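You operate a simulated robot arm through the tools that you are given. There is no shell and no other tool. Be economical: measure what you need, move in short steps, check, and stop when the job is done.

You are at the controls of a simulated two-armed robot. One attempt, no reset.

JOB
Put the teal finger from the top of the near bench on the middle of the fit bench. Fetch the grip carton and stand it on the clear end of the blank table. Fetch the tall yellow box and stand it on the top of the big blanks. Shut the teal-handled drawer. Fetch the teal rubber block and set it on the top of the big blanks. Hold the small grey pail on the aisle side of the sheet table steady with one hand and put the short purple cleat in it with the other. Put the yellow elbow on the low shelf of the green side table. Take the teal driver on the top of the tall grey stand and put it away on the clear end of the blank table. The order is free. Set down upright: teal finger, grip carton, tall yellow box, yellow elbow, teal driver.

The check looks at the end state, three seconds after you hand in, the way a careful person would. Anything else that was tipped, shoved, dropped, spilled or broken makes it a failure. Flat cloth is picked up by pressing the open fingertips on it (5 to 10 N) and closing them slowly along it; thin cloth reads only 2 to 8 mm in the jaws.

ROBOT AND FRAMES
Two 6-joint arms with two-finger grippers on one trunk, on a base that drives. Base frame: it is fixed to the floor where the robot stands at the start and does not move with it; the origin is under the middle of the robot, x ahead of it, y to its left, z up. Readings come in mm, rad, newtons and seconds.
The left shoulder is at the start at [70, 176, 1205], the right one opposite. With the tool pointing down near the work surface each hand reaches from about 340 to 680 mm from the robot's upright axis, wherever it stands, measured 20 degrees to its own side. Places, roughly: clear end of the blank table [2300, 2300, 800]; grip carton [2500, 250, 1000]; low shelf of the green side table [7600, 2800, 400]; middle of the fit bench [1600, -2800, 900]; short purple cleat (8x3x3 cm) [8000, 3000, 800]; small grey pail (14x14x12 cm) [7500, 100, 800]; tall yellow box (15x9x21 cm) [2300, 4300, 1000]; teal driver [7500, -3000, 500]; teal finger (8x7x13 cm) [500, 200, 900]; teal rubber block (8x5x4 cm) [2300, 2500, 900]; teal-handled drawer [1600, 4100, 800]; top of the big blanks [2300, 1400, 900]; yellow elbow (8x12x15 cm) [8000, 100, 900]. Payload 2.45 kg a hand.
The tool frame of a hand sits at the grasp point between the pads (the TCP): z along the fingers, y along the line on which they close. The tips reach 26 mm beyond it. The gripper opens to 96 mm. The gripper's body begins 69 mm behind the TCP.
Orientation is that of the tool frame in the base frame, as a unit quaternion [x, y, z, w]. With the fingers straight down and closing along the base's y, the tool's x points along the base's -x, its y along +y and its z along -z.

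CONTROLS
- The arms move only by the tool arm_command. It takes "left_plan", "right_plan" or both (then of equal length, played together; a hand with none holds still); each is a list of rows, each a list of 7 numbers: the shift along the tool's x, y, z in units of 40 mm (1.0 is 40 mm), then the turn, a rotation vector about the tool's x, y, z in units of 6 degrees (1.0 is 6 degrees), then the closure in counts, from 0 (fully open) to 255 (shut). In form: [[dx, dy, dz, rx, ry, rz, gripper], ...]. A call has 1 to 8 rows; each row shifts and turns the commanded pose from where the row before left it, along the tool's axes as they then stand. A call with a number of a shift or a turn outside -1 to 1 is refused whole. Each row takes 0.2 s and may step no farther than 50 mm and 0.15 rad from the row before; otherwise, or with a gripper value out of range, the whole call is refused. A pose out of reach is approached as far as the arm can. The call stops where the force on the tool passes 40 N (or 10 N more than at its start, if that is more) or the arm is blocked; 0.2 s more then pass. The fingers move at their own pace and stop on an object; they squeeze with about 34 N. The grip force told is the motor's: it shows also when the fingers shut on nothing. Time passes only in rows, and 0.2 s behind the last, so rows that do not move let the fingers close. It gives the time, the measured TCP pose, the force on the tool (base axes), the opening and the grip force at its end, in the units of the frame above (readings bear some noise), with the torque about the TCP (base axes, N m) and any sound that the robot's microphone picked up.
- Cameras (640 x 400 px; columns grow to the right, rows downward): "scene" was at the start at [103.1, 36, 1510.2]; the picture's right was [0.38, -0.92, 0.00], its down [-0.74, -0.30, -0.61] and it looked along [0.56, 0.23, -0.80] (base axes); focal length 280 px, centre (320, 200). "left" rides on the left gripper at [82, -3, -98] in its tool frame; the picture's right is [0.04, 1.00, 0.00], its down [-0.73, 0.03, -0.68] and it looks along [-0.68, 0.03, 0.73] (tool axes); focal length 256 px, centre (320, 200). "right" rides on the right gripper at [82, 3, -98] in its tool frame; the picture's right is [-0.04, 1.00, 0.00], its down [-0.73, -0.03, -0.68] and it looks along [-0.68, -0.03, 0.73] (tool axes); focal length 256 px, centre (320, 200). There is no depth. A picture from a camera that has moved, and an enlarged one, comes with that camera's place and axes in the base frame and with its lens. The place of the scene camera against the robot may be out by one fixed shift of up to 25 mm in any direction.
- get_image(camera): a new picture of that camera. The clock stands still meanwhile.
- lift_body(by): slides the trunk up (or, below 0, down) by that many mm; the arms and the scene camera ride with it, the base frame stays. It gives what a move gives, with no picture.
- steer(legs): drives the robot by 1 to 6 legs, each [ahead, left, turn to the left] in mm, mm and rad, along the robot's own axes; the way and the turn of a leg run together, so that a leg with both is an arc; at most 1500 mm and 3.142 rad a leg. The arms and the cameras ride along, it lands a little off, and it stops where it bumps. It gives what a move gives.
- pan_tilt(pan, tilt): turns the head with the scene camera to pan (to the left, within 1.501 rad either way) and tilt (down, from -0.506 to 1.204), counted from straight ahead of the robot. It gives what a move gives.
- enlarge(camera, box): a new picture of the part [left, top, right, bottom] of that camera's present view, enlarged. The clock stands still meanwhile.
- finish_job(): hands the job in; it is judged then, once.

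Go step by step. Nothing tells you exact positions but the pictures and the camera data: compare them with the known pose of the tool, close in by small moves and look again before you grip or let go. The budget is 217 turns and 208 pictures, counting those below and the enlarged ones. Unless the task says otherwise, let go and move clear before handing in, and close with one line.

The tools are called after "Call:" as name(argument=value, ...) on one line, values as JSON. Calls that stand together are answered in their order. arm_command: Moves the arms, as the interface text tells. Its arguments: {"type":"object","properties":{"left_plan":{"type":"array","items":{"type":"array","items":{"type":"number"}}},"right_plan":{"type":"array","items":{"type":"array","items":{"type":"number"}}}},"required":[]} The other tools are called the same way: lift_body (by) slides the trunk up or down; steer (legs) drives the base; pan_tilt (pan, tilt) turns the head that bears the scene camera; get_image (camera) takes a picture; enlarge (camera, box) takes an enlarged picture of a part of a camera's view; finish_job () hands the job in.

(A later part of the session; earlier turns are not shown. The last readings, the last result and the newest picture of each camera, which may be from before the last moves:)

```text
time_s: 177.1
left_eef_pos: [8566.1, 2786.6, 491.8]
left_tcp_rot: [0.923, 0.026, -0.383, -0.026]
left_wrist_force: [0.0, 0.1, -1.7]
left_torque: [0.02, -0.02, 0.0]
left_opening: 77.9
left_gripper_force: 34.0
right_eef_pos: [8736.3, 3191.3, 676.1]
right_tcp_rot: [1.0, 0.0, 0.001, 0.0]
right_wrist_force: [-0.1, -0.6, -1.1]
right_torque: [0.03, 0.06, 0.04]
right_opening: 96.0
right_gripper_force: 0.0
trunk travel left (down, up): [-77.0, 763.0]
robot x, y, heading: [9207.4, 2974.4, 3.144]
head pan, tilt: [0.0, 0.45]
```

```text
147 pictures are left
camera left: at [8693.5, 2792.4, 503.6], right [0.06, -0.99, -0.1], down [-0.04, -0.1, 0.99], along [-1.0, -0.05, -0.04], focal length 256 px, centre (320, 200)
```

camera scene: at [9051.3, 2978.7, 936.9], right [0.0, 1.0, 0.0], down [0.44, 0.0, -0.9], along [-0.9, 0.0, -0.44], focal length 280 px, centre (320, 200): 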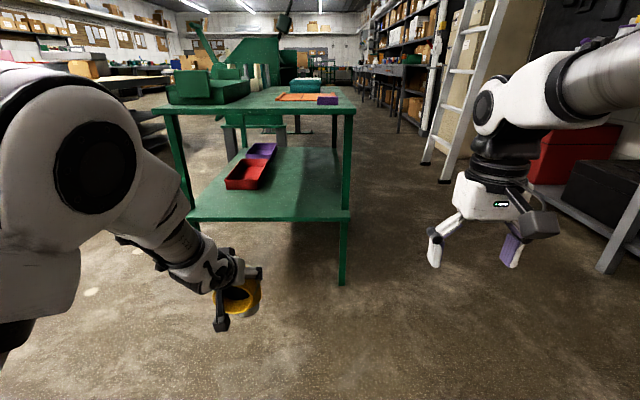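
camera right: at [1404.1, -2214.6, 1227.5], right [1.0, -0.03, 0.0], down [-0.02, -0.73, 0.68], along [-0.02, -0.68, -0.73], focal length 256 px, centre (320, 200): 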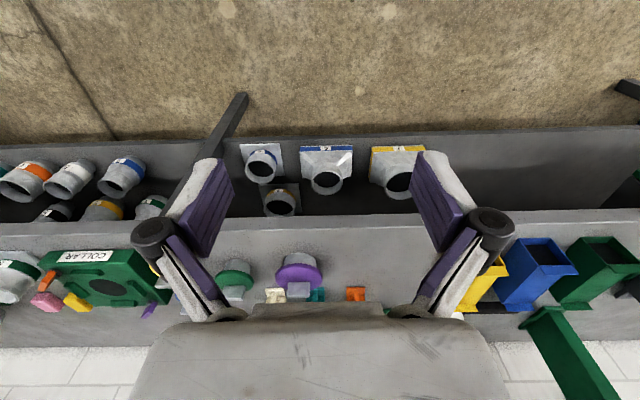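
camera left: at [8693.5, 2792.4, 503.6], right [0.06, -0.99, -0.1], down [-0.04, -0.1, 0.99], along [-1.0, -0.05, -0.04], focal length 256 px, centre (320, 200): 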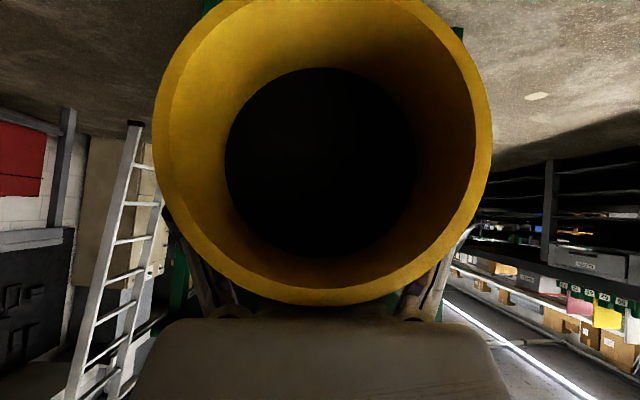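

The elbow's bottom is at z≈381 and the shelf at about 335–360. I'll raise 15 mm and drive in most of the way, then check.

Call:
lift_body(by=18)

Call:
steer(legs=[[480, 0, 0]])

Call:
pan_tilt(pan=0.3, tilt=0.7)

Call:
get_image(camera="scene")

Call:
get_image(camera="right")

```text
time_s: 177.7
left_eef_pos: [8564.6, 2785.4, 508.6]
left_tcp_rot: [0.923, 0.026, -0.383, -0.026]
left_wrist_force: [0.0, -0.4, -2.8]
left_torque: [0.02, 0.02, 0.01]
left_opening: 77.6
left_gripper_force: 34.3
right_eef_pos: [8738.4, 3191.3, 693.5]
right_tcp_rot: [1.0, 0.0, 0.001, 0.001]
right_wrist_force: [0.0, 0.1, -0.3]
right_torque: [0.01, -0.02, 0.03]
right_opening: 96.2
right_gripper_force: 0.0
trunk travel left (down, up): [-95.0, 745.0]
robot x, y, heading: [9208.8, 2970.1, 3.144]
head pan, tilt: [0.0, 0.45]
```

```text
time_s: 180.6
left_eef_pos: [8089.8, 2789.6, 509.7]
left_tcp_rot: [0.923, 0.023, -0.384, -0.027]
left_wrist_force: [-0.8, 0.6, 0.9]
left_torque: [0.02, 0.01, 0.02]
left_opening: 0.1
left_gripper_force: 28.2
right_eef_pos: [8263.1, 3196.5, 694.0]
right_tcp_rot: [1.0, -0.002, 0.001, 0.0]
right_wrist_force: [0.3, -0.4, -0.5]
right_torque: [0.0, 0.02, -0.01]
right_opening: 96.3
right_gripper_force: 0.0
trunk travel left (down, up): [-95.0, 745.0]
robot x, y, heading: [8735.7, 2973.1, 3.139]
head pan, tilt: [0.0, 0.45]
```

```text
time_s: 181.4
left_eef_pos: [8090.8, 2790.9, 509.0]
left_tcp_rot: [0.923, 0.024, -0.384, -0.027]
left_wrist_force: [-0.3, 0.6, -0.1]
left_torque: [-0.01, 0.01, 0.0]
left_opening: 0.2
left_gripper_force: 28.8
right_eef_pos: [8265.0, 3195.9, 693.9]
right_tcp_rot: [1.0, -0.003, 0.0, 0.0]
right_wrist_force: [0.1, 0.4, 0.0]
right_torque: [0.0, 0.02, 0.01]
right_opening: 96.0
right_gripper_force: 0.1
trunk travel left (down, up): [-95.0, 745.0]
robot x, y, heading: [8735.9, 2972.5, 3.141]
head pan, tilt: [0.3, 0.7]
```

```text
146 pictures are left
camera scene: at [8587.3, 2955.8, 932.8], right [-0.29, 0.96, 0.0], down [0.62, 0.19, -0.77], along [-0.73, -0.22, -0.64], focal length 280 px, centre (320, 200)
```

scene: 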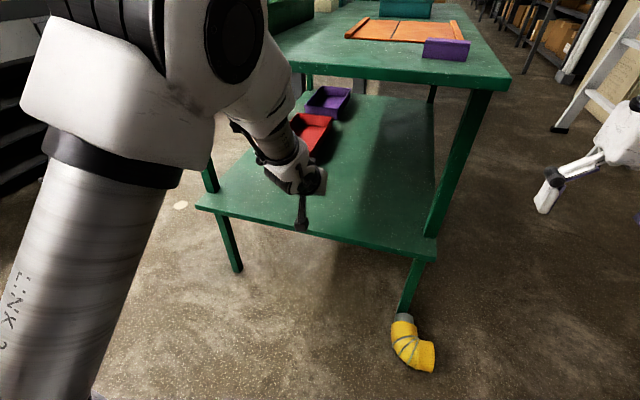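

```text
145 pictures are left
camera right: at [8345.9, 3193.1, 791.9], right [-0.05, -1.0, 0.0], down [-0.73, 0.03, 0.68], along [-0.68, 0.03, -0.73], focal length 256 px, centre (320, 200)
```

right: 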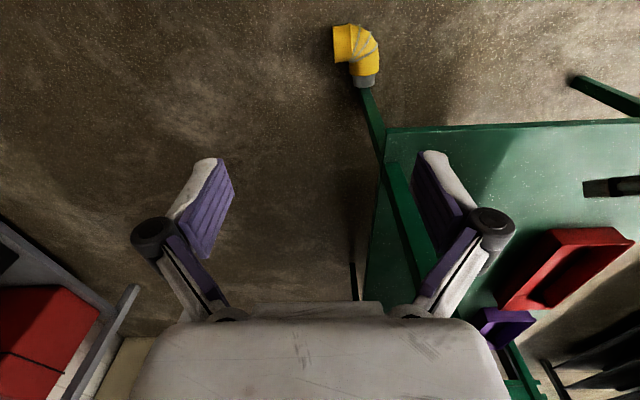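

The elbow caught the shelf edge (the shelf is higher than I estimated, about z 400) and fell to the floor beside the table leg, undamaged as far as I can see. I'll back out, then come to it from the +y side facing −y to pick it up with the right hand.

Call:
steer(legs=[[-500, 0, 0], [0, -650, 0], [0, 0, 1.571], [0, -600, 0]])

Call:
arm_command(left_plan=[[0, 0, 0, 0, 0, 0, 0], [0, 0, 0, 0, 0, 0, 0], [0, 0, 0, 0, 0, 0, 0]])

Call:
pan_tilt(pan=-0.6, tilt=0.7)

Call:
get_image(camera="scene")

Call:
get_image(camera="right")

```text
time_s: 194.5
left_eef_pos: [8845.2, 2933.8, 510.0]
left_tcp_rot: [0.601, 0.701, -0.277, 0.266]
left_wrist_force: [-0.1, -0.6, -0.1]
left_torque: [0.0, -0.01, -0.02]
left_opening: 0.1
left_gripper_force: 29.1
right_eef_pos: [8424.4, 3065.8, 694.3]
right_tcp_rot: [0.672, 0.741, 0.0, -0.001]
right_wrist_force: [-0.7, 0.0, -0.4]
right_torque: [-0.01, -0.01, 0.02]
right_opening: 96.0
right_gripper_force: 0.0
trunk travel left (down, up): [-95.0, 745.0]
robot x, y, heading: [8595.5, 3557.0, -1.474]
head pan, tilt: [0.3, 0.7]
```

```text
time_s: 195.3
left_eef_pos: [8845.5, 2935.9, 509.9]
left_tcp_rot: [0.6, 0.701, -0.277, 0.267]
left_wrist_force: [0.9, -0.3, -0.3]
left_torque: [0.02, -0.01, -0.01]
left_opening: 96.1
left_gripper_force: 0.0
right_eef_pos: [8425.5, 3066.0, 693.1]
right_tcp_rot: [0.672, 0.741, 0.0, -0.001]
right_wrist_force: [-0.3, -0.5, -0.5]
right_torque: [0.04, -0.02, 0.0]
right_opening: 96.1
right_gripper_force: 0.1
trunk travel left (down, up): [-95.0, 745.0]
robot x, y, heading: [8596.4, 3557.4, -1.47]
head pan, tilt: [0.3, 0.7]
```

```text
time_s: 196.5
left_eef_pos: [8845.0, 2936.5, 509.5]
left_tcp_rot: [0.601, 0.701, -0.277, 0.266]
left_wrist_force: [0.6, 1.0, 0.4]
left_torque: [0.01, -0.03, 0.01]
left_opening: 96.0
left_gripper_force: 0.0
right_eef_pos: [8424.4, 3067.5, 693.3]
right_tcp_rot: [0.672, 0.741, 0.001, -0.001]
right_wrist_force: [0.7, 0.1, 0.2]
right_torque: [0.04, -0.04, 0.01]
right_opening: 96.4
right_gripper_force: 0.0
trunk travel left (down, up): [-95.0, 745.0]
robot x, y, heading: [8597.9, 3555.8, -1.473]
head pan, tilt: [-0.6, 0.7]
```

```text
144 pictures are left
camera scene: at [8545.5, 3440.9, 932.7], right [-0.88, 0.48, 0.0], down [0.31, 0.56, -0.76], along [-0.37, -0.67, -0.64], focal length 280 px, centre (320, 200)
```

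scene: 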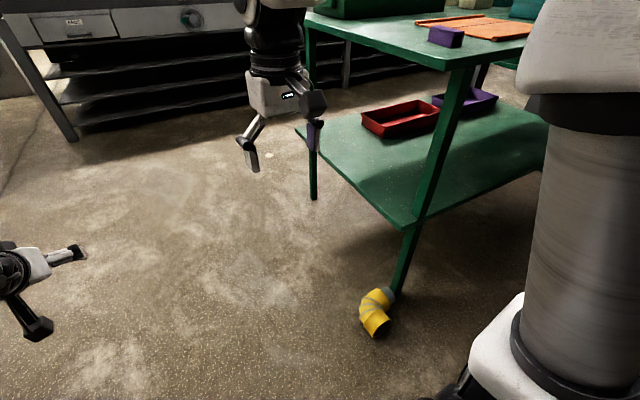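

```text
143 pictures are left
camera right: at [8420.4, 3149.2, 791.9], right [1.0, 0.06, 0.0], down [0.04, -0.73, 0.68], along [0.04, -0.68, -0.73], focal length 256 px, centre (320, 200)
```

right: 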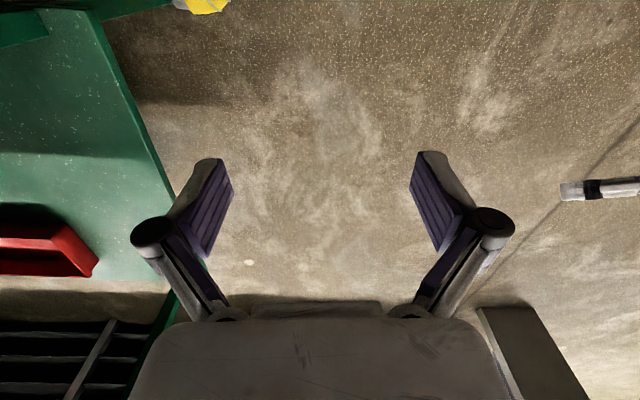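

The elbow lies flat near [8165,3110], gray end toward −x against the leg and its mouth toward me. I'll align the robot, then lower the right hand and check.

Call:
steer(legs=[[0, 0, -0.098], [-60, -205, 0]])

Call:
lift_body(by=-90)

Call:
arm_command(right_plan=[[0, 0, 1, 0, 0, 0, 0], [0, 0, 1, 0, 0, 0, 0], [0, 0, 1, 0, 0, 0, 0], [0, 0, 1, 0, 0, 0, 0], [0, 0, 1, 0, 0, 0, 0], [0, 0, 1, 0, 0, 0, 0], [0, 0, 0, 0, 0, 0, 0]])

Call:
get_image(camera="right")

Call:
get_image(camera="scene")

```text
time_s: 198.7
left_eef_pos: [8580.0, 2974.6, 509.0]
left_tcp_rot: [0.632, 0.673, -0.288, 0.254]
left_wrist_force: [-0.1, -1.0, 0.0]
left_torque: [0.01, 0.0, -0.02]
left_opening: 95.9
left_gripper_force: 0.2
right_eef_pos: [8174.0, 3143.4, 694.1]
right_tcp_rot: [0.705, 0.709, 0.001, -0.001]
right_wrist_force: [0.0, 0.7, -0.9]
right_torque: [0.0, 0.01, 0.01]
right_opening: 95.8
right_gripper_force: 0.0
trunk travel left (down, up): [-95.0, 745.0]
robot x, y, heading: [8392.3, 3614.1, -1.563]
head pan, tilt: [-0.6, 0.7]
```

```text
time_s: 200.0
left_eef_pos: [8580.7, 2974.4, 420.1]
left_tcp_rot: [0.632, 0.673, -0.289, 0.253]
left_wrist_force: [0.2, 0.6, 0.0]
left_torque: [0.04, 0.04, 0.0]
left_opening: 95.9
left_gripper_force: 0.0
right_eef_pos: [8172.7, 3144.3, 603.7]
right_tcp_rot: [0.705, 0.709, 0.001, 0.0]
right_wrist_force: [-0.1, -0.4, 0.5]
right_torque: [0.02, 0.0, -0.02]
right_opening: 96.0
right_gripper_force: 0.1
trunk travel left (down, up): [-5.0, 835.0]
robot x, y, heading: [8391.6, 3618.5, -1.566]
head pan, tilt: [-0.6, 0.7]
```

```text
time_s: 201.6
left_eef_pos: [8580.4, 2974.6, 419.7]
left_tcp_rot: [0.632, 0.673, -0.288, 0.254]
left_wrist_force: [-0.2, 0.7, -0.9]
left_torque: [0.03, 0.0, 0.02]
left_opening: 96.0
left_gripper_force: 0.0
right_eef_pos: [8175.3, 3143.7, 364.7]
right_tcp_rot: [0.706, 0.709, 0.001, -0.001]
right_wrist_force: [-0.3, -0.2, 0.9]
right_torque: [0.0, -0.04, 0.02]
right_opening: 96.0
right_gripper_force: 0.0
trunk travel left (down, up): [-5.0, 835.0]
robot x, y, heading: [8392.6, 3616.7, -1.566]
head pan, tilt: [-0.6, 0.7]
```

```text
142 pictures are left
camera right: at [8178.8, 3227.5, 463.2], right [1.0, -0.03, 0.0], down [-0.03, -0.73, 0.68], along [-0.02, -0.68, -0.73], focal length 256 px, centre (320, 200)
```

right: 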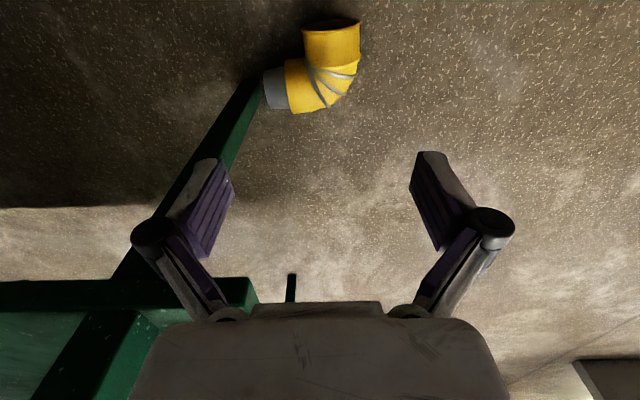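

```text
141 pictures are left
camera scene: at [8328.0, 3504.5, 842.7], right [-0.83, 0.56, 0.0], down [0.36, 0.53, -0.76], along [-0.43, -0.63, -0.64], focal length 280 px, centre (320, 200)
```

scene: 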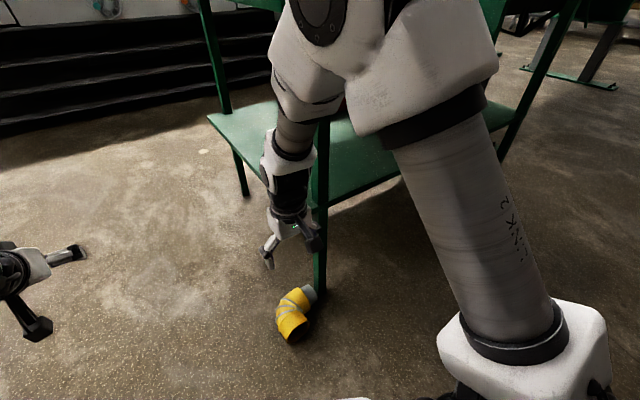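

The mouth tube is centred near [8195,3152] and aligned with y. I'll shift over it and descend part way.

Call:
arm_command(right_plan=[[0.2, 0.5, 0.6, 0, 0, 0, 0], [0, 0, 1, 0, 0, 0, 0], [0, 0, 1, 0, 0, 0, 0], [0, 0, 1, 0, 0, 0, 0], [0, 0, 1, 0, 0, 0, 0], [0, 0, 0.8, 0, 0, 0, 0], [0, 0, 0, 0, 0, 0, 0]])

Call:
get_image(camera="right")

```text
time_s: 203.2
left_eef_pos: [8580.7, 2974.9, 419.9]
left_tcp_rot: [0.633, 0.673, -0.288, 0.253]
left_wrist_force: [0.3, 0.1, -0.4]
left_torque: [0.01, 0.02, 0.02]
left_opening: 96.2
left_gripper_force: 0.0
right_eef_pos: [8197.3, 3150.3, 150.6]
right_tcp_rot: [0.705, 0.709, 0.001, -0.001]
right_wrist_force: [0.8, 0.8, -0.2]
right_torque: [0.01, 0.03, -0.01]
right_opening: 96.2
right_gripper_force: 0.1
trunk travel left (down, up): [-5.0, 835.0]
robot x, y, heading: [8391.6, 3617.3, -1.565]
head pan, tilt: [-0.6, 0.7]
```

```text
140 pictures are left
camera right: at [8199.7, 3232.9, 249.0], right [1.0, -0.03, 0.0], down [-0.03, -0.73, 0.68], along [-0.02, -0.68, -0.73], focal length 256 px, centre (320, 200)
```

right: 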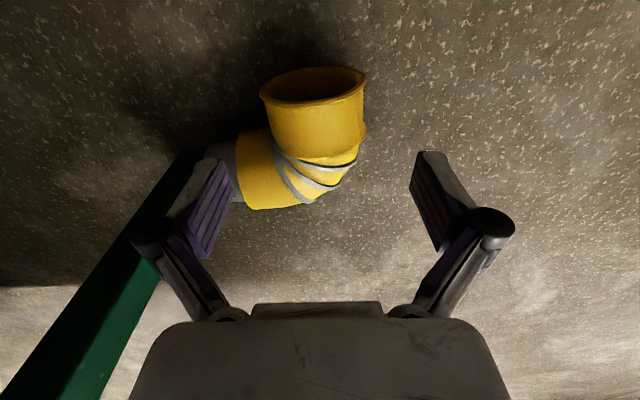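

Aligned; I'll go down to the tube and close.

Call:
arm_command(right_plan=[[0, -0.05, 0.8, 0, 0, 0, 0], [0, 0, 0.8, 0, 0, 0, 0], [0, 0, 0.6, 0, 0, 0, 0], [0, 0, 0.4, 0, 0, 0, 0], [0, 0, 0, 0, 0, 0, 0], [0, 0, 0, 0, 0, 0, 255], [0, 0, 0, 0, 0, 0, 255], [0, 0, 0, 0, 0, 0, 255]])

Call:
get_image(camera="right")

```text
time_s: 205.0
left_eef_pos: [8580.5, 2975.0, 420.4]
left_tcp_rot: [0.633, 0.673, -0.289, 0.253]
left_wrist_force: [-0.3, -0.1, -0.3]
left_torque: [0.02, -0.01, 0.0]
left_opening: 95.9
left_gripper_force: 0.0
right_eef_pos: [8193.4, 3153.2, 44.5]
right_tcp_rot: [0.705, 0.709, 0.001, 0.0]
right_wrist_force: [1.5, -0.3, 3.4]
right_torque: [-0.06, -0.05, -0.03]
right_opening: 79.0
right_gripper_force: 34.5
trunk travel left (down, up): [-5.0, 835.0]
robot x, y, heading: [8388.0, 3617.3, -1.568]
head pan, tilt: [-0.6, 0.7]
```

```text
139 pictures are left
camera right: at [8196.8, 3236.4, 142.6], right [1.0, -0.03, 0.0], down [-0.03, -0.73, 0.68], along [-0.02, -0.68, -0.73], focal length 256 px, centre (320, 200)
```

right: 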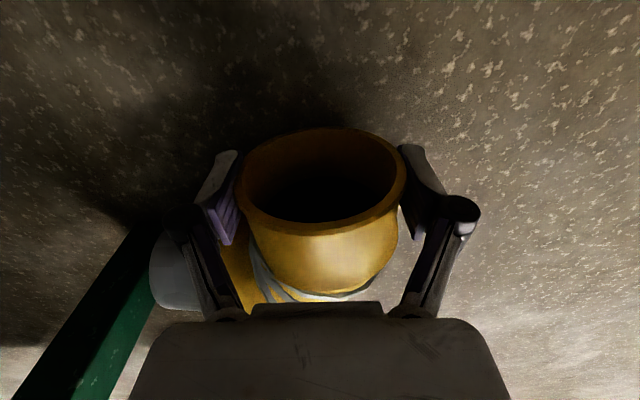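

Gripped at 79 mm. I'll lift it away from the leg.

Call:
arm_command(right_plan=[[0, 0.3, -0.4, 0, 0, 0, 255], [0, 0.3, -0.9, 0, 0, 0, 255], [0, 0, -1, 0, 0, 0, 255], [0, 0, -1, 0, 0, 0, 255], [0, 0, -1, 0, 0, 0, 255], [0, 0, -1, 0, 0, 0, 255], [0, 0, -1, 0, 0, 0, 255], [0, 0, 0, 0, 0, 0, 255]])

Call:
get_image(camera="right")

```text
time_s: 206.8
left_eef_pos: [8581.3, 2974.9, 419.0]
left_tcp_rot: [0.632, 0.672, -0.289, 0.254]
left_wrist_force: [-0.3, -0.1, -0.5]
left_torque: [0.0, 0.01, -0.02]
left_opening: 96.0
left_gripper_force: 0.0
right_eef_pos: [8214.7, 3150.6, 295.8]
right_tcp_rot: [0.705, 0.709, 0.001, -0.001]
right_wrist_force: [0.0, 0.1, -2.2]
right_torque: [0.05, -0.07, 0.01]
right_opening: 79.2
right_gripper_force: 34.5
trunk travel left (down, up): [-5.0, 835.0]
robot x, y, heading: [8395.2, 3618.5, -1.565]
head pan, tilt: [-0.6, 0.7]
```

```text
138 pictures are left
camera right: at [8218.2, 3233.3, 395.5], right [1.0, -0.03, 0.0], down [-0.03, -0.73, 0.68], along [-0.02, -0.68, -0.74], focal length 256 px, centre (320, 200)
```

right: 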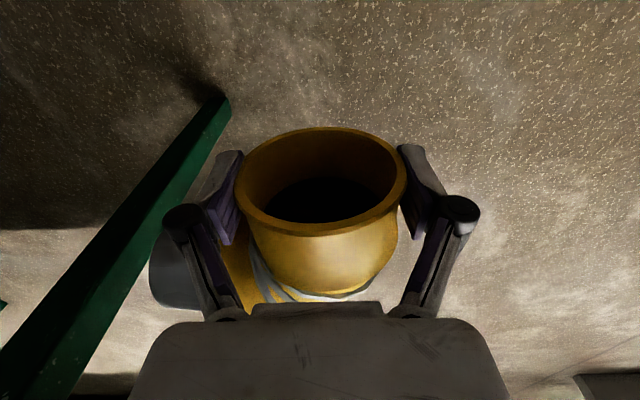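

Held securely. I'll slide the robot to the left (+x) into open floor, then raise and extend the arm before rotating.

Call:
steer(legs=[[0, 550, 0]])

Call:
arm_command(right_plan=[[-0.5, 0, -0.9, 0, 0, 0, 255], [-0.5, 0, -0.9, 0, 0, 0, 255], [-0.5, 0, -0.9, 0, 0, 0, 255], [-0.5, 0, -0.9, 0, 0, 0, 255], [-0.5, 0, -0.9, 0, 0, 0, 255], [-0.5, 0, -0.9, 0, 0, 0, 255], [-0.5, 0, 0, 0, 0, 0, 255], [-0.5, 0, 0, 0, 0, 0, 255]])

Call:
arm_command(right_plan=[[0, 0, 0, 0, -0.9, 0, 255], [0, 0, 0, 0, -0.9, 0, 255], [0, 0, 0, 0, -0.9, 0, 255], [0, 0, 0, 0, -0.9, 0, 255], [0, 0, 0, 0, -0.9, 0, 255], [0, 0, 0, 0, -0.9, 0, 255], [0, 0, 0, 0, -0.9, 0, 255], [0, 0, 0, 0, -0.9, 0, 255]])

```text
time_s: 209.8
left_eef_pos: [9115.5, 2979.0, 420.0]
left_tcp_rot: [0.631, 0.674, -0.288, 0.255]
left_wrist_force: [0.5, 0.1, -0.1]
left_torque: [0.01, 0.02, -0.02]
left_opening: 96.2
left_gripper_force: 0.0
right_eef_pos: [8748.7, 3154.6, 296.6]
right_tcp_rot: [0.703, 0.711, 0.0, 0.0]
right_wrist_force: [0.1, -0.6, -3.1]
right_torque: [0.11, -0.06, 0.01]
right_opening: 79.0
right_gripper_force: 34.0
trunk travel left (down, up): [-5.0, 835.0]
robot x, y, heading: [8924.3, 3620.6, -1.56]
head pan, tilt: [-0.6, 0.7]
```

```text
time_s: 211.6
left_eef_pos: [9113.9, 2980.7, 419.1]
left_tcp_rot: [0.631, 0.674, -0.288, 0.254]
left_wrist_force: [-0.4, -0.2, -0.1]
left_torque: [0.0, -0.02, 0.0]
left_opening: 96.2
left_gripper_force: 0.1
right_eef_pos: [8751.1, 2993.6, 512.4]
right_tcp_rot: [0.703, 0.711, 0.001, -0.001]
right_wrist_force: [0.8, 1.2, -1.4]
right_torque: [0.11, -0.05, 0.0]
right_opening: 78.5
right_gripper_force: 34.4
trunk travel left (down, up): [-5.0, 835.0]
robot x, y, heading: [8923.8, 3623.2, -1.56]
head pan, tilt: [-0.6, 0.7]
```

```text
time_s: 213.4
left_eef_pos: [9114.8, 2980.2, 418.6]
left_tcp_rot: [0.631, 0.675, -0.287, 0.254]
left_wrist_force: [-0.4, 0.4, 0.6]
left_torque: [0.03, -0.01, 0.01]
left_opening: 95.9
left_gripper_force: 0.1
right_eef_pos: [8748.2, 2993.2, 512.2]
right_tcp_rot: [0.654, 0.661, -0.259, 0.261]
right_wrist_force: [0.1, -1.0, -2.5]
right_torque: [0.09, -0.03, 0.0]
right_opening: 78.6
right_gripper_force: 33.9
trunk travel left (down, up): [-5.0, 835.0]
robot x, y, heading: [8923.4, 3620.0, -1.56]
head pan, tilt: [-0.6, 0.7]
```

The first 43° of pitch worked; I'll continue to horizontal.

Call:
arm_command(right_plan=[[0, 0, 0, 0, -0.975, 0, 255], [0, 0, 0, 0, -0.975, 0, 255], [0, 0, 0, 0, -0.975, 0, 255], [0, 0, 0, 0, -0.975, 0, 255], [0, 0, 0, 0, -0.975, 0, 255], [0, 0, 0, 0, -0.975, 0, 255], [0, 0, 0, 0, -0.975, 0, 255], [0, 0, 0, 0, -0.975, 0, 255]])

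Call:
get_image(camera="right")

Call:
pan_tilt(pan=-0.3, tilt=0.7)

Call:
get_image(camera="scene")

```text
time_s: 215.2
left_eef_pos: [9113.9, 2979.8, 419.0]
left_tcp_rot: [0.63, 0.675, -0.288, 0.255]
left_wrist_force: [-0.6, 0.0, 0.0]
left_torque: [0.01, 0.0, 0.0]
left_opening: 96.1
left_gripper_force: 0.0
right_eef_pos: [8776.3, 3016.5, 577.5]
right_tcp_rot: [0.587, 0.589, -0.355, 0.428]
right_wrist_force: [-0.5, -0.6, -3.1]
right_torque: [0.06, -0.04, 0.01]
right_opening: 79.0
right_gripper_force: 34.0
right hand out of reach, approached as far as the arm can: row 1, 2, 4, 5, 6, 7, 8
trunk travel left (down, up): [-5.0, 835.0]
robot x, y, heading: [8921.9, 3617.0, -1.563]
head pan, tilt: [-0.6, 0.7]
```

```text
137 pictures are left
camera right: at [8776.0, 3140.0, 540.2], right [0.99, 0.04, 0.12], down [-0.13, 0.34, 0.93], along [0.0, -0.94, 0.34], focal length 256 px, centre (320, 200)
```

right: 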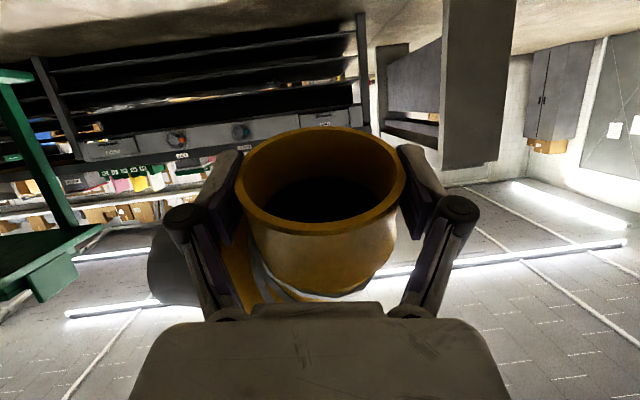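

```text
time_s: 216.0
left_eef_pos: [9114.7, 2979.0, 419.6]
left_tcp_rot: [0.63, 0.675, -0.287, 0.255]
left_wrist_force: [0.2, 0.4, 0.3]
left_torque: [0.0, -0.01, 0.01]
left_opening: 95.9
left_gripper_force: 0.1
right_eef_pos: [8776.6, 3016.8, 580.7]
right_tcp_rot: [0.586, 0.588, -0.356, 0.43]
right_wrist_force: [-0.5, 0.4, -1.5]
right_torque: [0.08, -0.09, -0.01]
right_opening: 78.7
right_gripper_force: 34.2
trunk travel left (down, up): [-5.0, 835.0]
robot x, y, heading: [8918.6, 3620.7, -1.555]
head pan, tilt: [-0.3, 0.7]
```

```text
136 pictures are left
camera scene: at [8876.3, 3499.6, 842.7], right [-0.93, 0.36, 0.0], down [0.23, 0.6, -0.76], along [-0.27, -0.71, -0.64], focal length 280 px, centre (320, 200)
```

scene: 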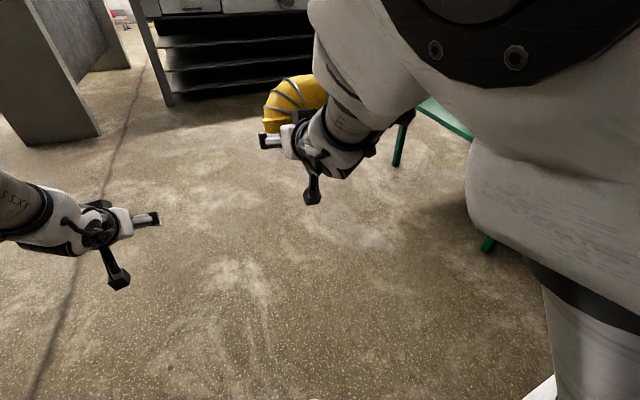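

The wrist stops about 22° short of horizontal here. I'll try extending forward, which should free the wrist, and then finish the pitch.

Call:
arm_command(right_plan=[[-0.37, 0, 0.9, 0, 0, 0, 255], [-0.37, 0, 0.9, 0, 0, 0, 255], [-0.37, 0, 0.9, 0, 0, 0, 255], [0, 0, 0, 0, 0, 0, 255]])

Call:
arm_command(right_plan=[[0, 0, 0, 0, -0.9, 0, 255], [0, 0, 0, 0, -0.9, 0, 255], [0, 0, 0, 0, -0.9, 0, 255], [0, 0, 0, 0, 0, 0, 255]])

```text
time_s: 217.0
left_eef_pos: [9113.4, 2979.6, 419.7]
left_tcp_rot: [0.63, 0.675, -0.287, 0.254]
left_wrist_force: [0.6, 0.3, 0.3]
left_torque: [0.01, 0.02, 0.01]
left_opening: 96.1
left_gripper_force: 0.1
right_eef_pos: [8799.3, 2909.2, 599.4]
right_tcp_rot: [0.574, 0.604, -0.361, 0.419]
right_wrist_force: [0.8, 0.4, -1.9]
right_torque: [0.08, -0.06, -0.02]
right_opening: 78.8
right_gripper_force: 33.8
right hand out of reach, approached as far as the arm can: row 1, 2, 3
trunk travel left (down, up): [-5.0, 835.0]
robot x, y, heading: [8923.0, 3624.1, -1.559]
head pan, tilt: [-0.3, 0.7]
```

```text
time_s: 218.0
left_eef_pos: [9114.7, 2980.7, 419.0]
left_tcp_rot: [0.631, 0.674, -0.288, 0.254]
left_wrist_force: [0.3, -0.1, -0.5]
left_torque: [-0.02, 0.0, -0.02]
left_opening: 96.3
left_gripper_force: 0.1
right_eef_pos: [8788.6, 2912.3, 648.1]
right_tcp_rot: [0.533, 0.584, -0.384, 0.477]
right_wrist_force: [-0.1, 0.0, -1.8]
right_torque: [0.05, -0.03, 0.02]
right_opening: 78.6
right_gripper_force: 33.7
right hand out of reach, approached as far as the arm can: row 1, 2, 3
trunk travel left (down, up): [-5.0, 835.0]
robot x, y, heading: [8920.4, 3622.0, -1.562]
head pan, tilt: [-0.3, 0.7]
```

Horizontal works only higher up, so I'll stand the elbow upright on the table top first and then regrip it. Next I'll roll the wrist 90° so the gray end points down, raising as I go.

Call:
lift_body(by=300)

Call:
arm_command(right_plan=[[0, 0, 0, 0, 0, 0.95, 255], [0, 0, 0, 0, 0, 0.95, 255], [0, 0, 0, 0, 0, 0.95, 255], [0, 0, 0, 0, 0, 0.95, 255], [0, 0, 0, 0, 0, 0.95, 255], [0, 0, 0, 0, 0, 0.95, 255], [0, 0, 0, 0, 0, 0.95, 255], [0, 0, 0, 0, 0, 0.95, 255]])

Call:
arm_command(right_plan=[[0, 0, 0, 0, 0, 0.95, 255], [0, 0, 0, 0, 0, 0.95, 255], [0, 0, 0, 0, 0, 0.95, 255], [0, 0, 0, 0, 0, 0.95, 255], [0, 0, 0, 0, 0, 0.95, 255], [0, 0, 0, 0, 0, 0.95, 255], [0, 0, 0, 0, 0, 0.95, 255], [0, 0, 0, 0, 0, 0.75, 255]])

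Call:
get_image(camera="right")

Call:
get_image(camera="scene")

```text
time_s: 221.0
left_eef_pos: [9114.1, 2979.6, 719.4]
left_tcp_rot: [0.631, 0.674, -0.287, 0.254]
left_wrist_force: [-0.1, 0.4, -0.3]
left_torque: [0.0, 0.0, -0.02]
left_opening: 95.9
left_gripper_force: 0.0
right_eef_pos: [8788.5, 2911.5, 948.2]
right_tcp_rot: [0.533, 0.584, -0.384, 0.477]
right_wrist_force: [0.6, -0.1, -2.0]
right_torque: [0.02, -0.03, 0.0]
right_opening: 78.5
right_gripper_force: 34.2
trunk travel left (down, up): [-305.0, 535.0]
robot x, y, heading: [8921.0, 3623.1, -1.557]
head pan, tilt: [-0.3, 0.7]
```

```text
time_s: 222.8
left_eef_pos: [9115.2, 2980.2, 719.7]
left_tcp_rot: [0.63, 0.675, -0.287, 0.255]
left_wrist_force: [0.1, -0.1, -0.5]
left_torque: [0.03, 0.0, 0.03]
left_opening: 96.0
left_gripper_force: 0.0
right_eef_pos: [8788.7, 2912.8, 949.5]
right_tcp_rot: [0.718, 0.331, -0.168, 0.589]
right_wrist_force: [0.2, -0.2, -2.3]
right_torque: [0.03, -0.1, -0.03]
right_opening: 78.5
right_gripper_force: 34.2
trunk travel left (down, up): [-305.0, 535.0]
robot x, y, heading: [8924.8, 3617.3, -1.561]
head pan, tilt: [-0.3, 0.7]
```

```text
time_s: 224.6
left_eef_pos: [9114.9, 2979.5, 719.5]
left_tcp_rot: [0.631, 0.674, -0.288, 0.255]
left_wrist_force: [-1.0, -0.4, -0.4]
left_torque: [0.0, 0.01, -0.01]
left_opening: 96.0
left_gripper_force: 0.1
right_eef_pos: [8789.5, 2912.5, 949.6]
right_tcp_rot: [0.79, 0.036, 0.066, 0.609]
right_wrist_force: [-0.6, 0.3, -1.4]
right_torque: [0.01, -0.09, 0.0]
right_opening: 78.1
right_gripper_force: 34.0
trunk travel left (down, up): [-305.0, 535.0]
robot x, y, heading: [8923.5, 3621.9, -1.563]
head pan, tilt: [-0.3, 0.7]
```

```text
135 pictures are left
camera right: at [8855.1, 3017.9, 981.6], right [-0.06, -0.26, 0.96], down [-0.82, 0.56, 0.1], along [-0.56, -0.79, -0.25], focal length 256 px, centre (320, 200)
```

right: 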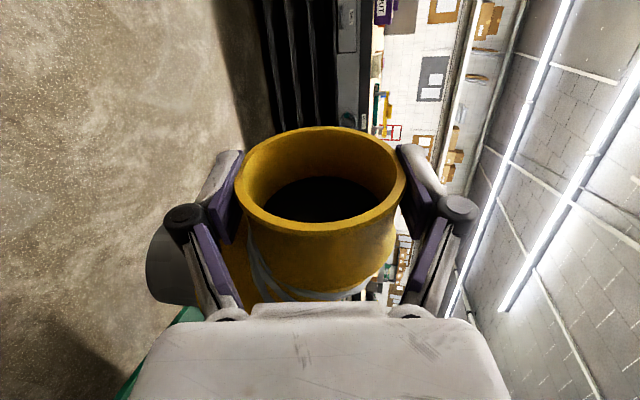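

```text
134 pictures are left
camera scene: at [8882.4, 3497.3, 1142.7], right [-0.96, 0.29, 0.0], down [0.18, 0.62, -0.76], along [-0.22, -0.73, -0.64], focal length 280 px, centre (320, 200)
```

scene: 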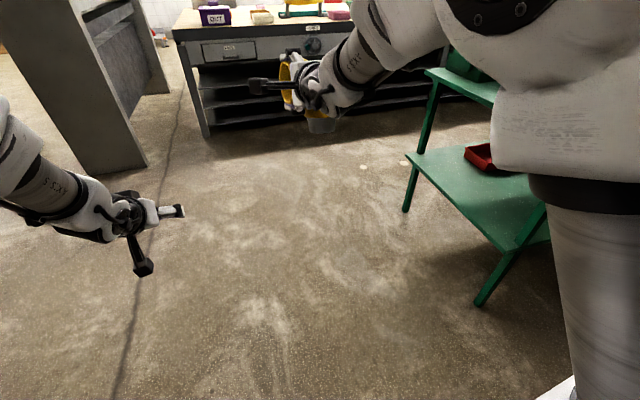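

The gray end now points down, tilted about 15°. I'll raise the hand and finish levelling it.

Call:
arm_command(right_plan=[[0, 0.7, -0.2, 0, 0, 0, 255], [0, 0.7, -0.2, 0, 0, 0, 255], [0, 0.7, -0.2, 0, 0, 0, 255], [0, 0.7, -0.2, -0.6, 0, 0, 255], [0, 0.7, 0, -0.6, 0, 0, 255], [0, 0.7, 0, -0.6, 0, 0, 255], [0, 0, 0, -0.62, 0, 0, 255], [0, 0, 0, 0, 0, 0, 255]])

Call:
get_image(camera="scene")

```text
time_s: 226.4
left_eef_pos: [9114.8, 2980.8, 719.3]
left_tcp_rot: [0.63, 0.675, -0.288, 0.255]
left_wrist_force: [-1.1, 0.2, -0.9]
left_torque: [0.0, 0.01, 0.01]
left_opening: 96.0
left_gripper_force: 0.0
right_eef_pos: [8779.4, 2906.6, 1121.7]
right_tcp_rot: [0.706, 0.027, 0.069, 0.704]
right_wrist_force: [0.0, 0.1, -1.6]
right_torque: [0.02, -0.09, -0.05]
right_opening: 78.1
right_gripper_force: 33.8
trunk travel left (down, up): [-305.0, 535.0]
robot x, y, heading: [8922.5, 3621.6, -1.56]
head pan, tilt: [-0.3, 0.7]
```

```text
133 pictures are left
camera scene: at [8882.3, 3497.5, 1142.7], right [-0.96, 0.29, 0.0], down [0.18, 0.62, -0.76], along [-0.22, -0.73, -0.64], focal length 280 px, centre (320, 200)
```

scene: 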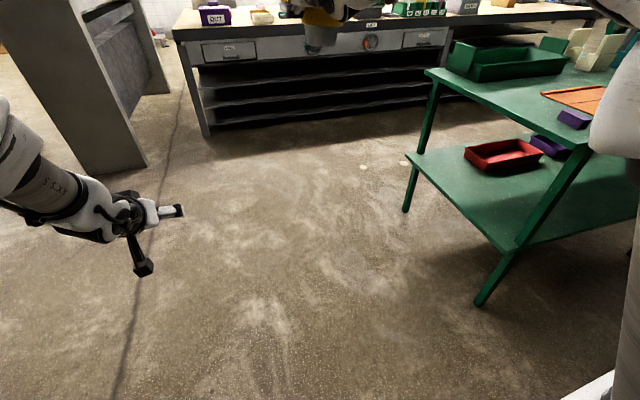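

The elbow is now held upright and level. I'll look at the green table top to choose a spot to stand it.

Call:
pan_tilt(pan=-0.95, tilt=0.45)

Call:
get_image(camera="scene")

```text
time_s: 227.5
left_eef_pos: [9115.7, 2979.5, 719.8]
left_tcp_rot: [0.631, 0.675, -0.287, 0.254]
left_wrist_force: [0.0, 0.8, 0.1]
left_torque: [0.02, -0.04, 0.02]
left_opening: 95.9
left_gripper_force: 0.1
right_eef_pos: [8779.0, 2906.6, 1120.8]
right_tcp_rot: [0.706, 0.026, 0.069, 0.704]
right_wrist_force: [-0.2, -0.5, -2.4]
right_torque: [0.01, -0.08, 0.01]
right_opening: 78.4
right_gripper_force: 33.8
trunk travel left (down, up): [-305.0, 535.0]
robot x, y, heading: [8923.8, 3619.6, -1.567]
head pan, tilt: [-0.949, 0.45]
```

```text
132 pictures are left
camera scene: at [8832.5, 3524.3, 1164.8], right [-0.59, 0.81, 0.0], down [0.35, 0.26, -0.9], along [-0.73, -0.53, -0.44], focal length 280 px, centre (320, 200)
```

scene: 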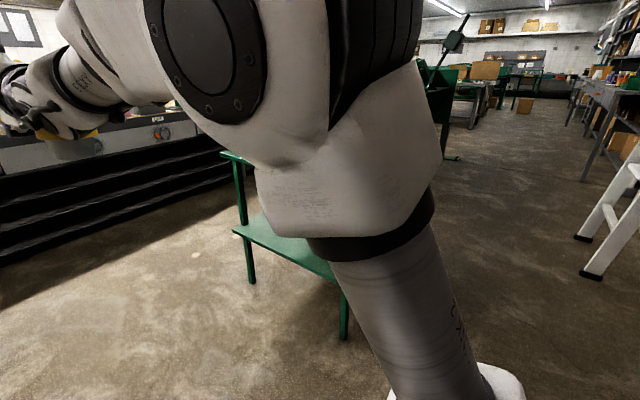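

My earlier view shows a free strip at the table's right end (x 7893–8060, y 2680–2960). I'll move the robot so the elbow hovers over about [7965,2880], then look.

Call:
steer(legs=[[20, -745, 0]])

Call:
pan_tilt(pan=-0.1, tilt=0.6)

Call:
get_image(camera="scene")

Call:
get_image(camera="left")

```text
time_s: 231.5
left_eef_pos: [8396.4, 2947.5, 719.7]
left_tcp_rot: [0.622, 0.683, -0.283, 0.258]
left_wrist_force: [-1.1, -0.4, -0.1]
left_torque: [-0.03, -0.01, -0.01]
left_opening: 96.1
left_gripper_force: 0.1
right_eef_pos: [8062.1, 2865.9, 1121.1]
right_tcp_rot: [0.706, 0.035, 0.079, 0.703]
right_wrist_force: [0.7, -1.0, -1.5]
right_torque: [0.02, -0.1, 0.01]
right_opening: 78.1
right_gripper_force: 33.2
trunk travel left (down, up): [-305.0, 535.0]
robot x, y, heading: [8189.2, 3582.6, -1.535]
head pan, tilt: [-0.949, 0.45]
```

```text
time_s: 232.6
left_eef_pos: [8396.2, 2947.5, 720.3]
left_tcp_rot: [0.622, 0.682, -0.285, 0.259]
left_wrist_force: [-0.5, 0.4, -0.5]
left_torque: [0.02, 0.01, -0.02]
left_opening: 96.2
left_gripper_force: 0.1
right_eef_pos: [8063.3, 2866.8, 1120.0]
right_tcp_rot: [0.707, 0.036, 0.078, 0.702]
right_wrist_force: [0.2, -0.1, -2.1]
right_torque: [0.03, -0.08, 0.0]
right_opening: 78.3
right_gripper_force: 33.9
trunk travel left (down, up): [-305.0, 535.0]
robot x, y, heading: [8189.6, 3580.6, -1.539]
head pan, tilt: [-0.099, 0.6]
```

```text
131 pictures are left
camera scene: at [8168.7, 3453.5, 1151.3], right [-1.0, 0.07, 0.0], down [0.04, 0.56, -0.82], along [-0.05, -0.82, -0.57], focal length 280 px, centre (320, 200)
```

scene: 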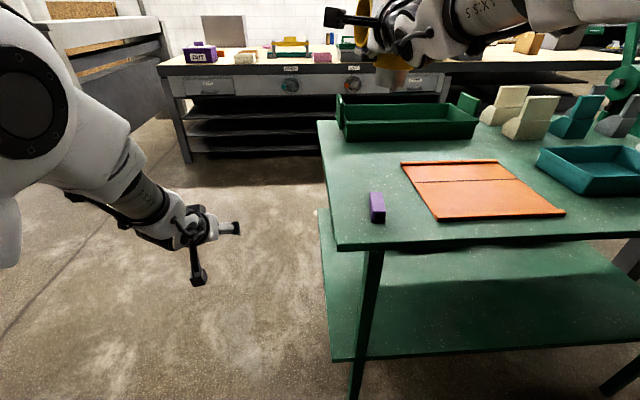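

```text
130 pictures are left
camera left: at [8387.0, 3075.0, 731.5], right [0.99, 0.09, -0.1], down [0.1, -0.03, 0.99], along [0.09, -1.0, -0.04], focal length 256 px, centre (320, 200)
```

left: 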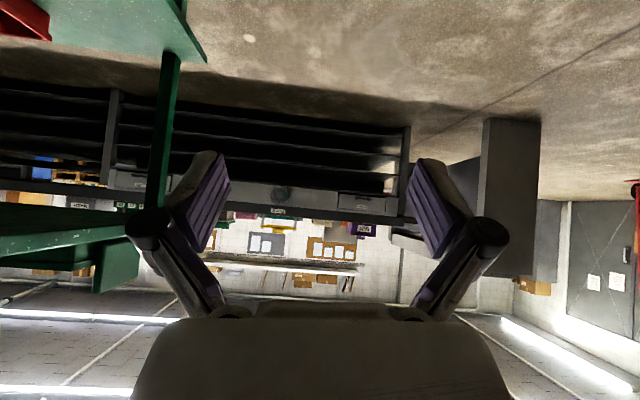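

From here the table top is at z≈800 and its end at x≈8120, so the shelf is at z≈400. The elbow is above a free spot; I'll lower the trunk toward the top.

Call:
lift_body(by=-185)

Call:
get_image(camera="scene")

```text
time_s: 234.7
left_eef_pos: [8397.2, 2947.6, 535.2]
left_tcp_rot: [0.622, 0.682, -0.285, 0.258]
left_wrist_force: [-0.5, 0.1, 0.9]
left_torque: [0.0, -0.05, -0.02]
left_opening: 95.9
left_gripper_force: 0.1
right_eef_pos: [8063.4, 2867.4, 936.4]
right_tcp_rot: [0.706, 0.035, 0.078, 0.703]
right_wrist_force: [0.3, -0.4, -1.6]
right_torque: [0.06, -0.05, -0.03]
right_opening: 78.1
right_gripper_force: 33.6
trunk travel left (down, up): [-120.0, 720.0]
robot x, y, heading: [8190.0, 3588.0, -1.535]
head pan, tilt: [-0.099, 0.6]
```

```text
129 pictures are left
camera scene: at [8168.8, 3453.7, 966.4], right [-1.0, 0.06, 0.0], down [0.04, 0.56, -0.82], along [-0.05, -0.82, -0.57], focal length 280 px, centre (320, 200)
```

scene: 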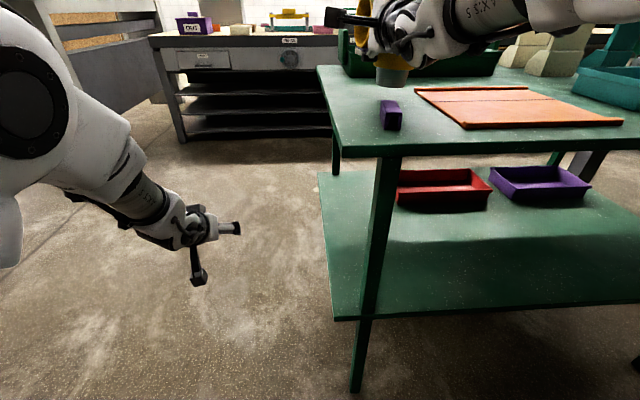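

It's just above the surface and close to the orange board, so I'll shift 15 mm toward +x and lower gradually.

Call:
steer(legs=[[0, 15, 0]])

Call:
lift_body(by=-16)

Call:
lift_body(by=-6)

Call:
enlarge(camera="scene", box=[320, 0, 480, 150])

```text
time_s: 235.4
left_eef_pos: [8411.7, 2948.6, 534.2]
left_tcp_rot: [0.622, 0.682, -0.285, 0.257]
left_wrist_force: [-0.3, -0.8, -0.1]
left_torque: [-0.02, 0.03, 0.01]
left_opening: 96.0
left_gripper_force: 0.0
right_eef_pos: [8077.1, 2866.6, 935.8]
right_tcp_rot: [0.706, 0.036, 0.078, 0.703]
right_wrist_force: [0.8, 0.8, -2.5]
right_torque: [0.08, -0.11, -0.05]
right_opening: 78.3
right_gripper_force: 33.8
trunk travel left (down, up): [-120.0, 720.0]
robot x, y, heading: [8202.8, 3582.6, -1.534]
head pan, tilt: [-0.099, 0.6]
```

```text
time_s: 236.1
left_eef_pos: [8412.5, 2948.9, 518.5]
left_tcp_rot: [0.622, 0.682, -0.284, 0.258]
left_wrist_force: [0.5, 0.2, -0.4]
left_torque: [-0.05, 0.01, 0.0]
left_opening: 95.8
left_gripper_force: 0.1
right_eef_pos: [8077.7, 2866.7, 919.4]
right_tcp_rot: [0.706, 0.036, 0.078, 0.703]
right_wrist_force: [0.3, -0.1, -1.2]
right_torque: [0.05, -0.08, -0.02]
right_opening: 78.2
right_gripper_force: 34.4
trunk travel left (down, up): [-104.0, 736.0]
robot x, y, heading: [8201.4, 3583.9, -1.537]
head pan, tilt: [-0.099, 0.6]
```

```text
time_s: 236.6
left_eef_pos: [8411.6, 2948.6, 512.7]
left_tcp_rot: [0.622, 0.682, -0.284, 0.259]
left_wrist_force: [0.1, -0.2, -0.2]
left_torque: [-0.01, -0.03, -0.01]
left_opening: 95.8
left_gripper_force: 0.1
right_eef_pos: [8077.2, 2867.8, 914.3]
right_tcp_rot: [0.706, 0.037, 0.077, 0.703]
right_wrist_force: [0.2, 0.7, -2.6]
right_torque: [0.09, -0.09, 0.0]
right_opening: 78.0
right_gripper_force: 34.2
trunk travel left (down, up): [-98.0, 742.0]
robot x, y, heading: [8204.5, 3586.3, -1.534]
head pan, tilt: [-0.099, 0.6]
```

```text
2.67 times, centred on (400, 75) of scene
camera zoom: at [8183.6, 3454.3, 944.3], right [-1.0, 0.06, 0.0], down [0.04, 0.56, -0.82], along [-0.05, -0.82, -0.57], focal length 747 px, centre (107, 533)
```

zoom: 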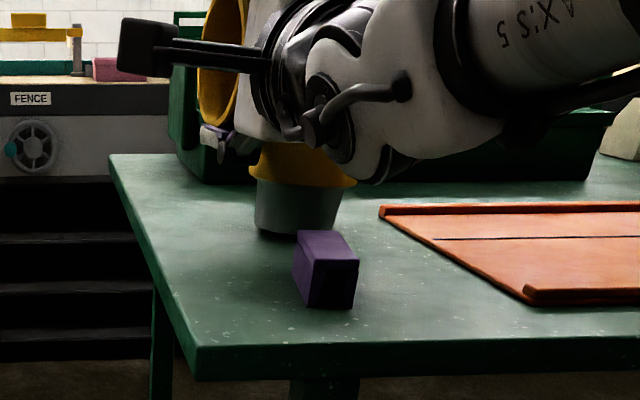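

Almost touching. I'll lower in 4 mm steps.

Call:
lift_body(by=-4)

Call:
lift_body(by=-3)

Call:
lift_body(by=-3)

```text
time_s: 237.2
left_eef_pos: [8412.0, 2949.2, 509.2]
left_tcp_rot: [0.623, 0.682, -0.285, 0.257]
left_wrist_force: [-0.4, -0.4, 1.2]
left_torque: [0.03, 0.0, 0.0]
left_opening: 96.1
left_gripper_force: 0.0
right_eef_pos: [8077.6, 2867.7, 910.8]
right_tcp_rot: [0.705, 0.036, 0.078, 0.704]
right_wrist_force: [-0.2, -1.8, 4.3]
right_torque: [-0.4, 0.6, 0.25]
right_opening: 78.4
right_gripper_force: 33.8
trunk travel left (down, up): [-94.0, 746.0]
robot x, y, heading: [8203.4, 3586.9, -1.534]
head pan, tilt: [-0.099, 0.6]
```

```text
time_s: 237.7
left_eef_pos: [8412.8, 2948.5, 506.2]
left_tcp_rot: [0.621, 0.683, -0.285, 0.258]
left_wrist_force: [-1.0, 0.0, 0.3]
left_torque: [0.02, 0.01, -0.02]
left_opening: 96.3
left_gripper_force: 0.2
right_eef_pos: [8078.6, 2868.6, 910.6]
right_tcp_rot: [0.704, 0.037, 0.077, 0.705]
right_wrist_force: [1.7, -3.1, 17.0]
right_torque: [-0.56, 1.39, 0.32]
right_opening: 78.6
right_gripper_force: 34.1
trunk travel left (down, up): [-91.0, 749.0]
robot x, y, heading: [8201.6, 3583.2, -1.533]
head pan, tilt: [-0.099, 0.6]
```

```text
time_s: 238.2
left_eef_pos: [8412.9, 2950.4, 504.7]
left_tcp_rot: [0.621, 0.682, -0.287, 0.258]
left_wrist_force: [-0.1, 0.6, 0.5]
left_torque: [0.02, 0.01, -0.04]
left_opening: 96.0
left_gripper_force: 0.1
right_eef_pos: [8079.9, 2870.4, 908.6]
right_tcp_rot: [0.703, 0.038, 0.078, 0.706]
right_wrist_force: [8.4, -2.8, 28.4]
right_torque: [-0.49, 1.72, 0.32]
right_opening: 78.7
right_gripper_force: 33.9
trunk travel left (down, up): [-88.0, 752.0]
robot x, y, heading: [8205.2, 3582.4, -1.536]
head pan, tilt: [-0.099, 0.6]
```

It rests on the top. I'll open and pull the hand straight back.

Call:
arm_command(right_plan=[[0, 0, 0, 0, 0, 0, 120], [0, 0, 0, 0, 0, 0, 0], [0, 0, 0, 0, 0, 0, 0], [0, 0, 0, 0, 0, 0, 0]])

Call:
enlarge(camera="scene", box=[320, 0, 480, 150])

Call:
get_image(camera="right")

```text
time_s: 239.2
left_eef_pos: [8412.8, 2948.9, 502.1]
left_tcp_rot: [0.622, 0.682, -0.285, 0.258]
left_wrist_force: [-0.7, 0.2, 0.0]
left_torque: [-0.06, 0.01, 0.01]
left_opening: 95.7
left_gripper_force: 0.1
right_eef_pos: [8077.7, 2866.9, 902.9]
right_tcp_rot: [0.707, 0.036, 0.078, 0.702]
right_wrist_force: [0.0, 0.2, 0.8]
right_torque: [-0.01, 0.05, 0.02]
right_opening: 95.9
right_gripper_force: 0.0
trunk travel left (down, up): [-88.0, 752.0]
robot x, y, heading: [8197.7, 3578.5, -1.533]
head pan, tilt: [-0.099, 0.6]
```

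```text
2.67 times, centred on (400, 75) of scene
camera zoom: at [8183.6, 3454.4, 934.3], right [-1.0, 0.06, 0.0], down [0.04, 0.56, -0.82], along [-0.05, -0.82, -0.57], focal length 747 px, centre (107, 533)
```

zoom: 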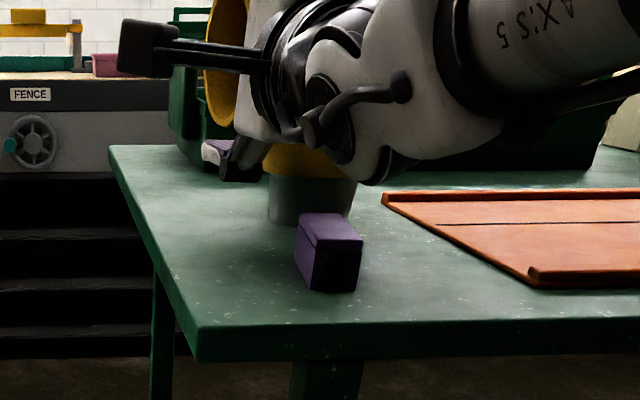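

```text
126 pictures are left
camera right: at [8142.2, 2978.6, 911.3], right [-0.1, -0.02, 0.99], down [-0.83, 0.55, -0.07], along [-0.55, -0.83, -0.07], focal length 256 px, centre (320, 200)
```

right: 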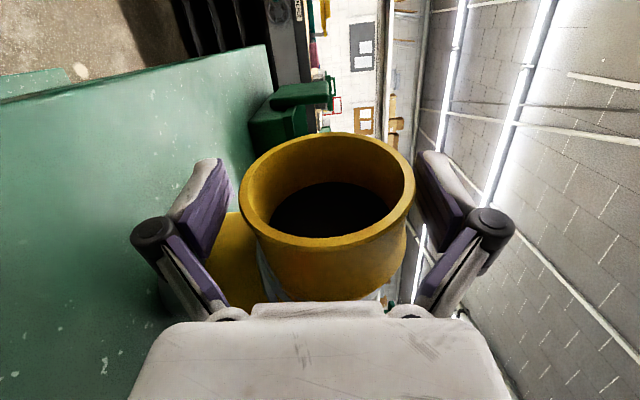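

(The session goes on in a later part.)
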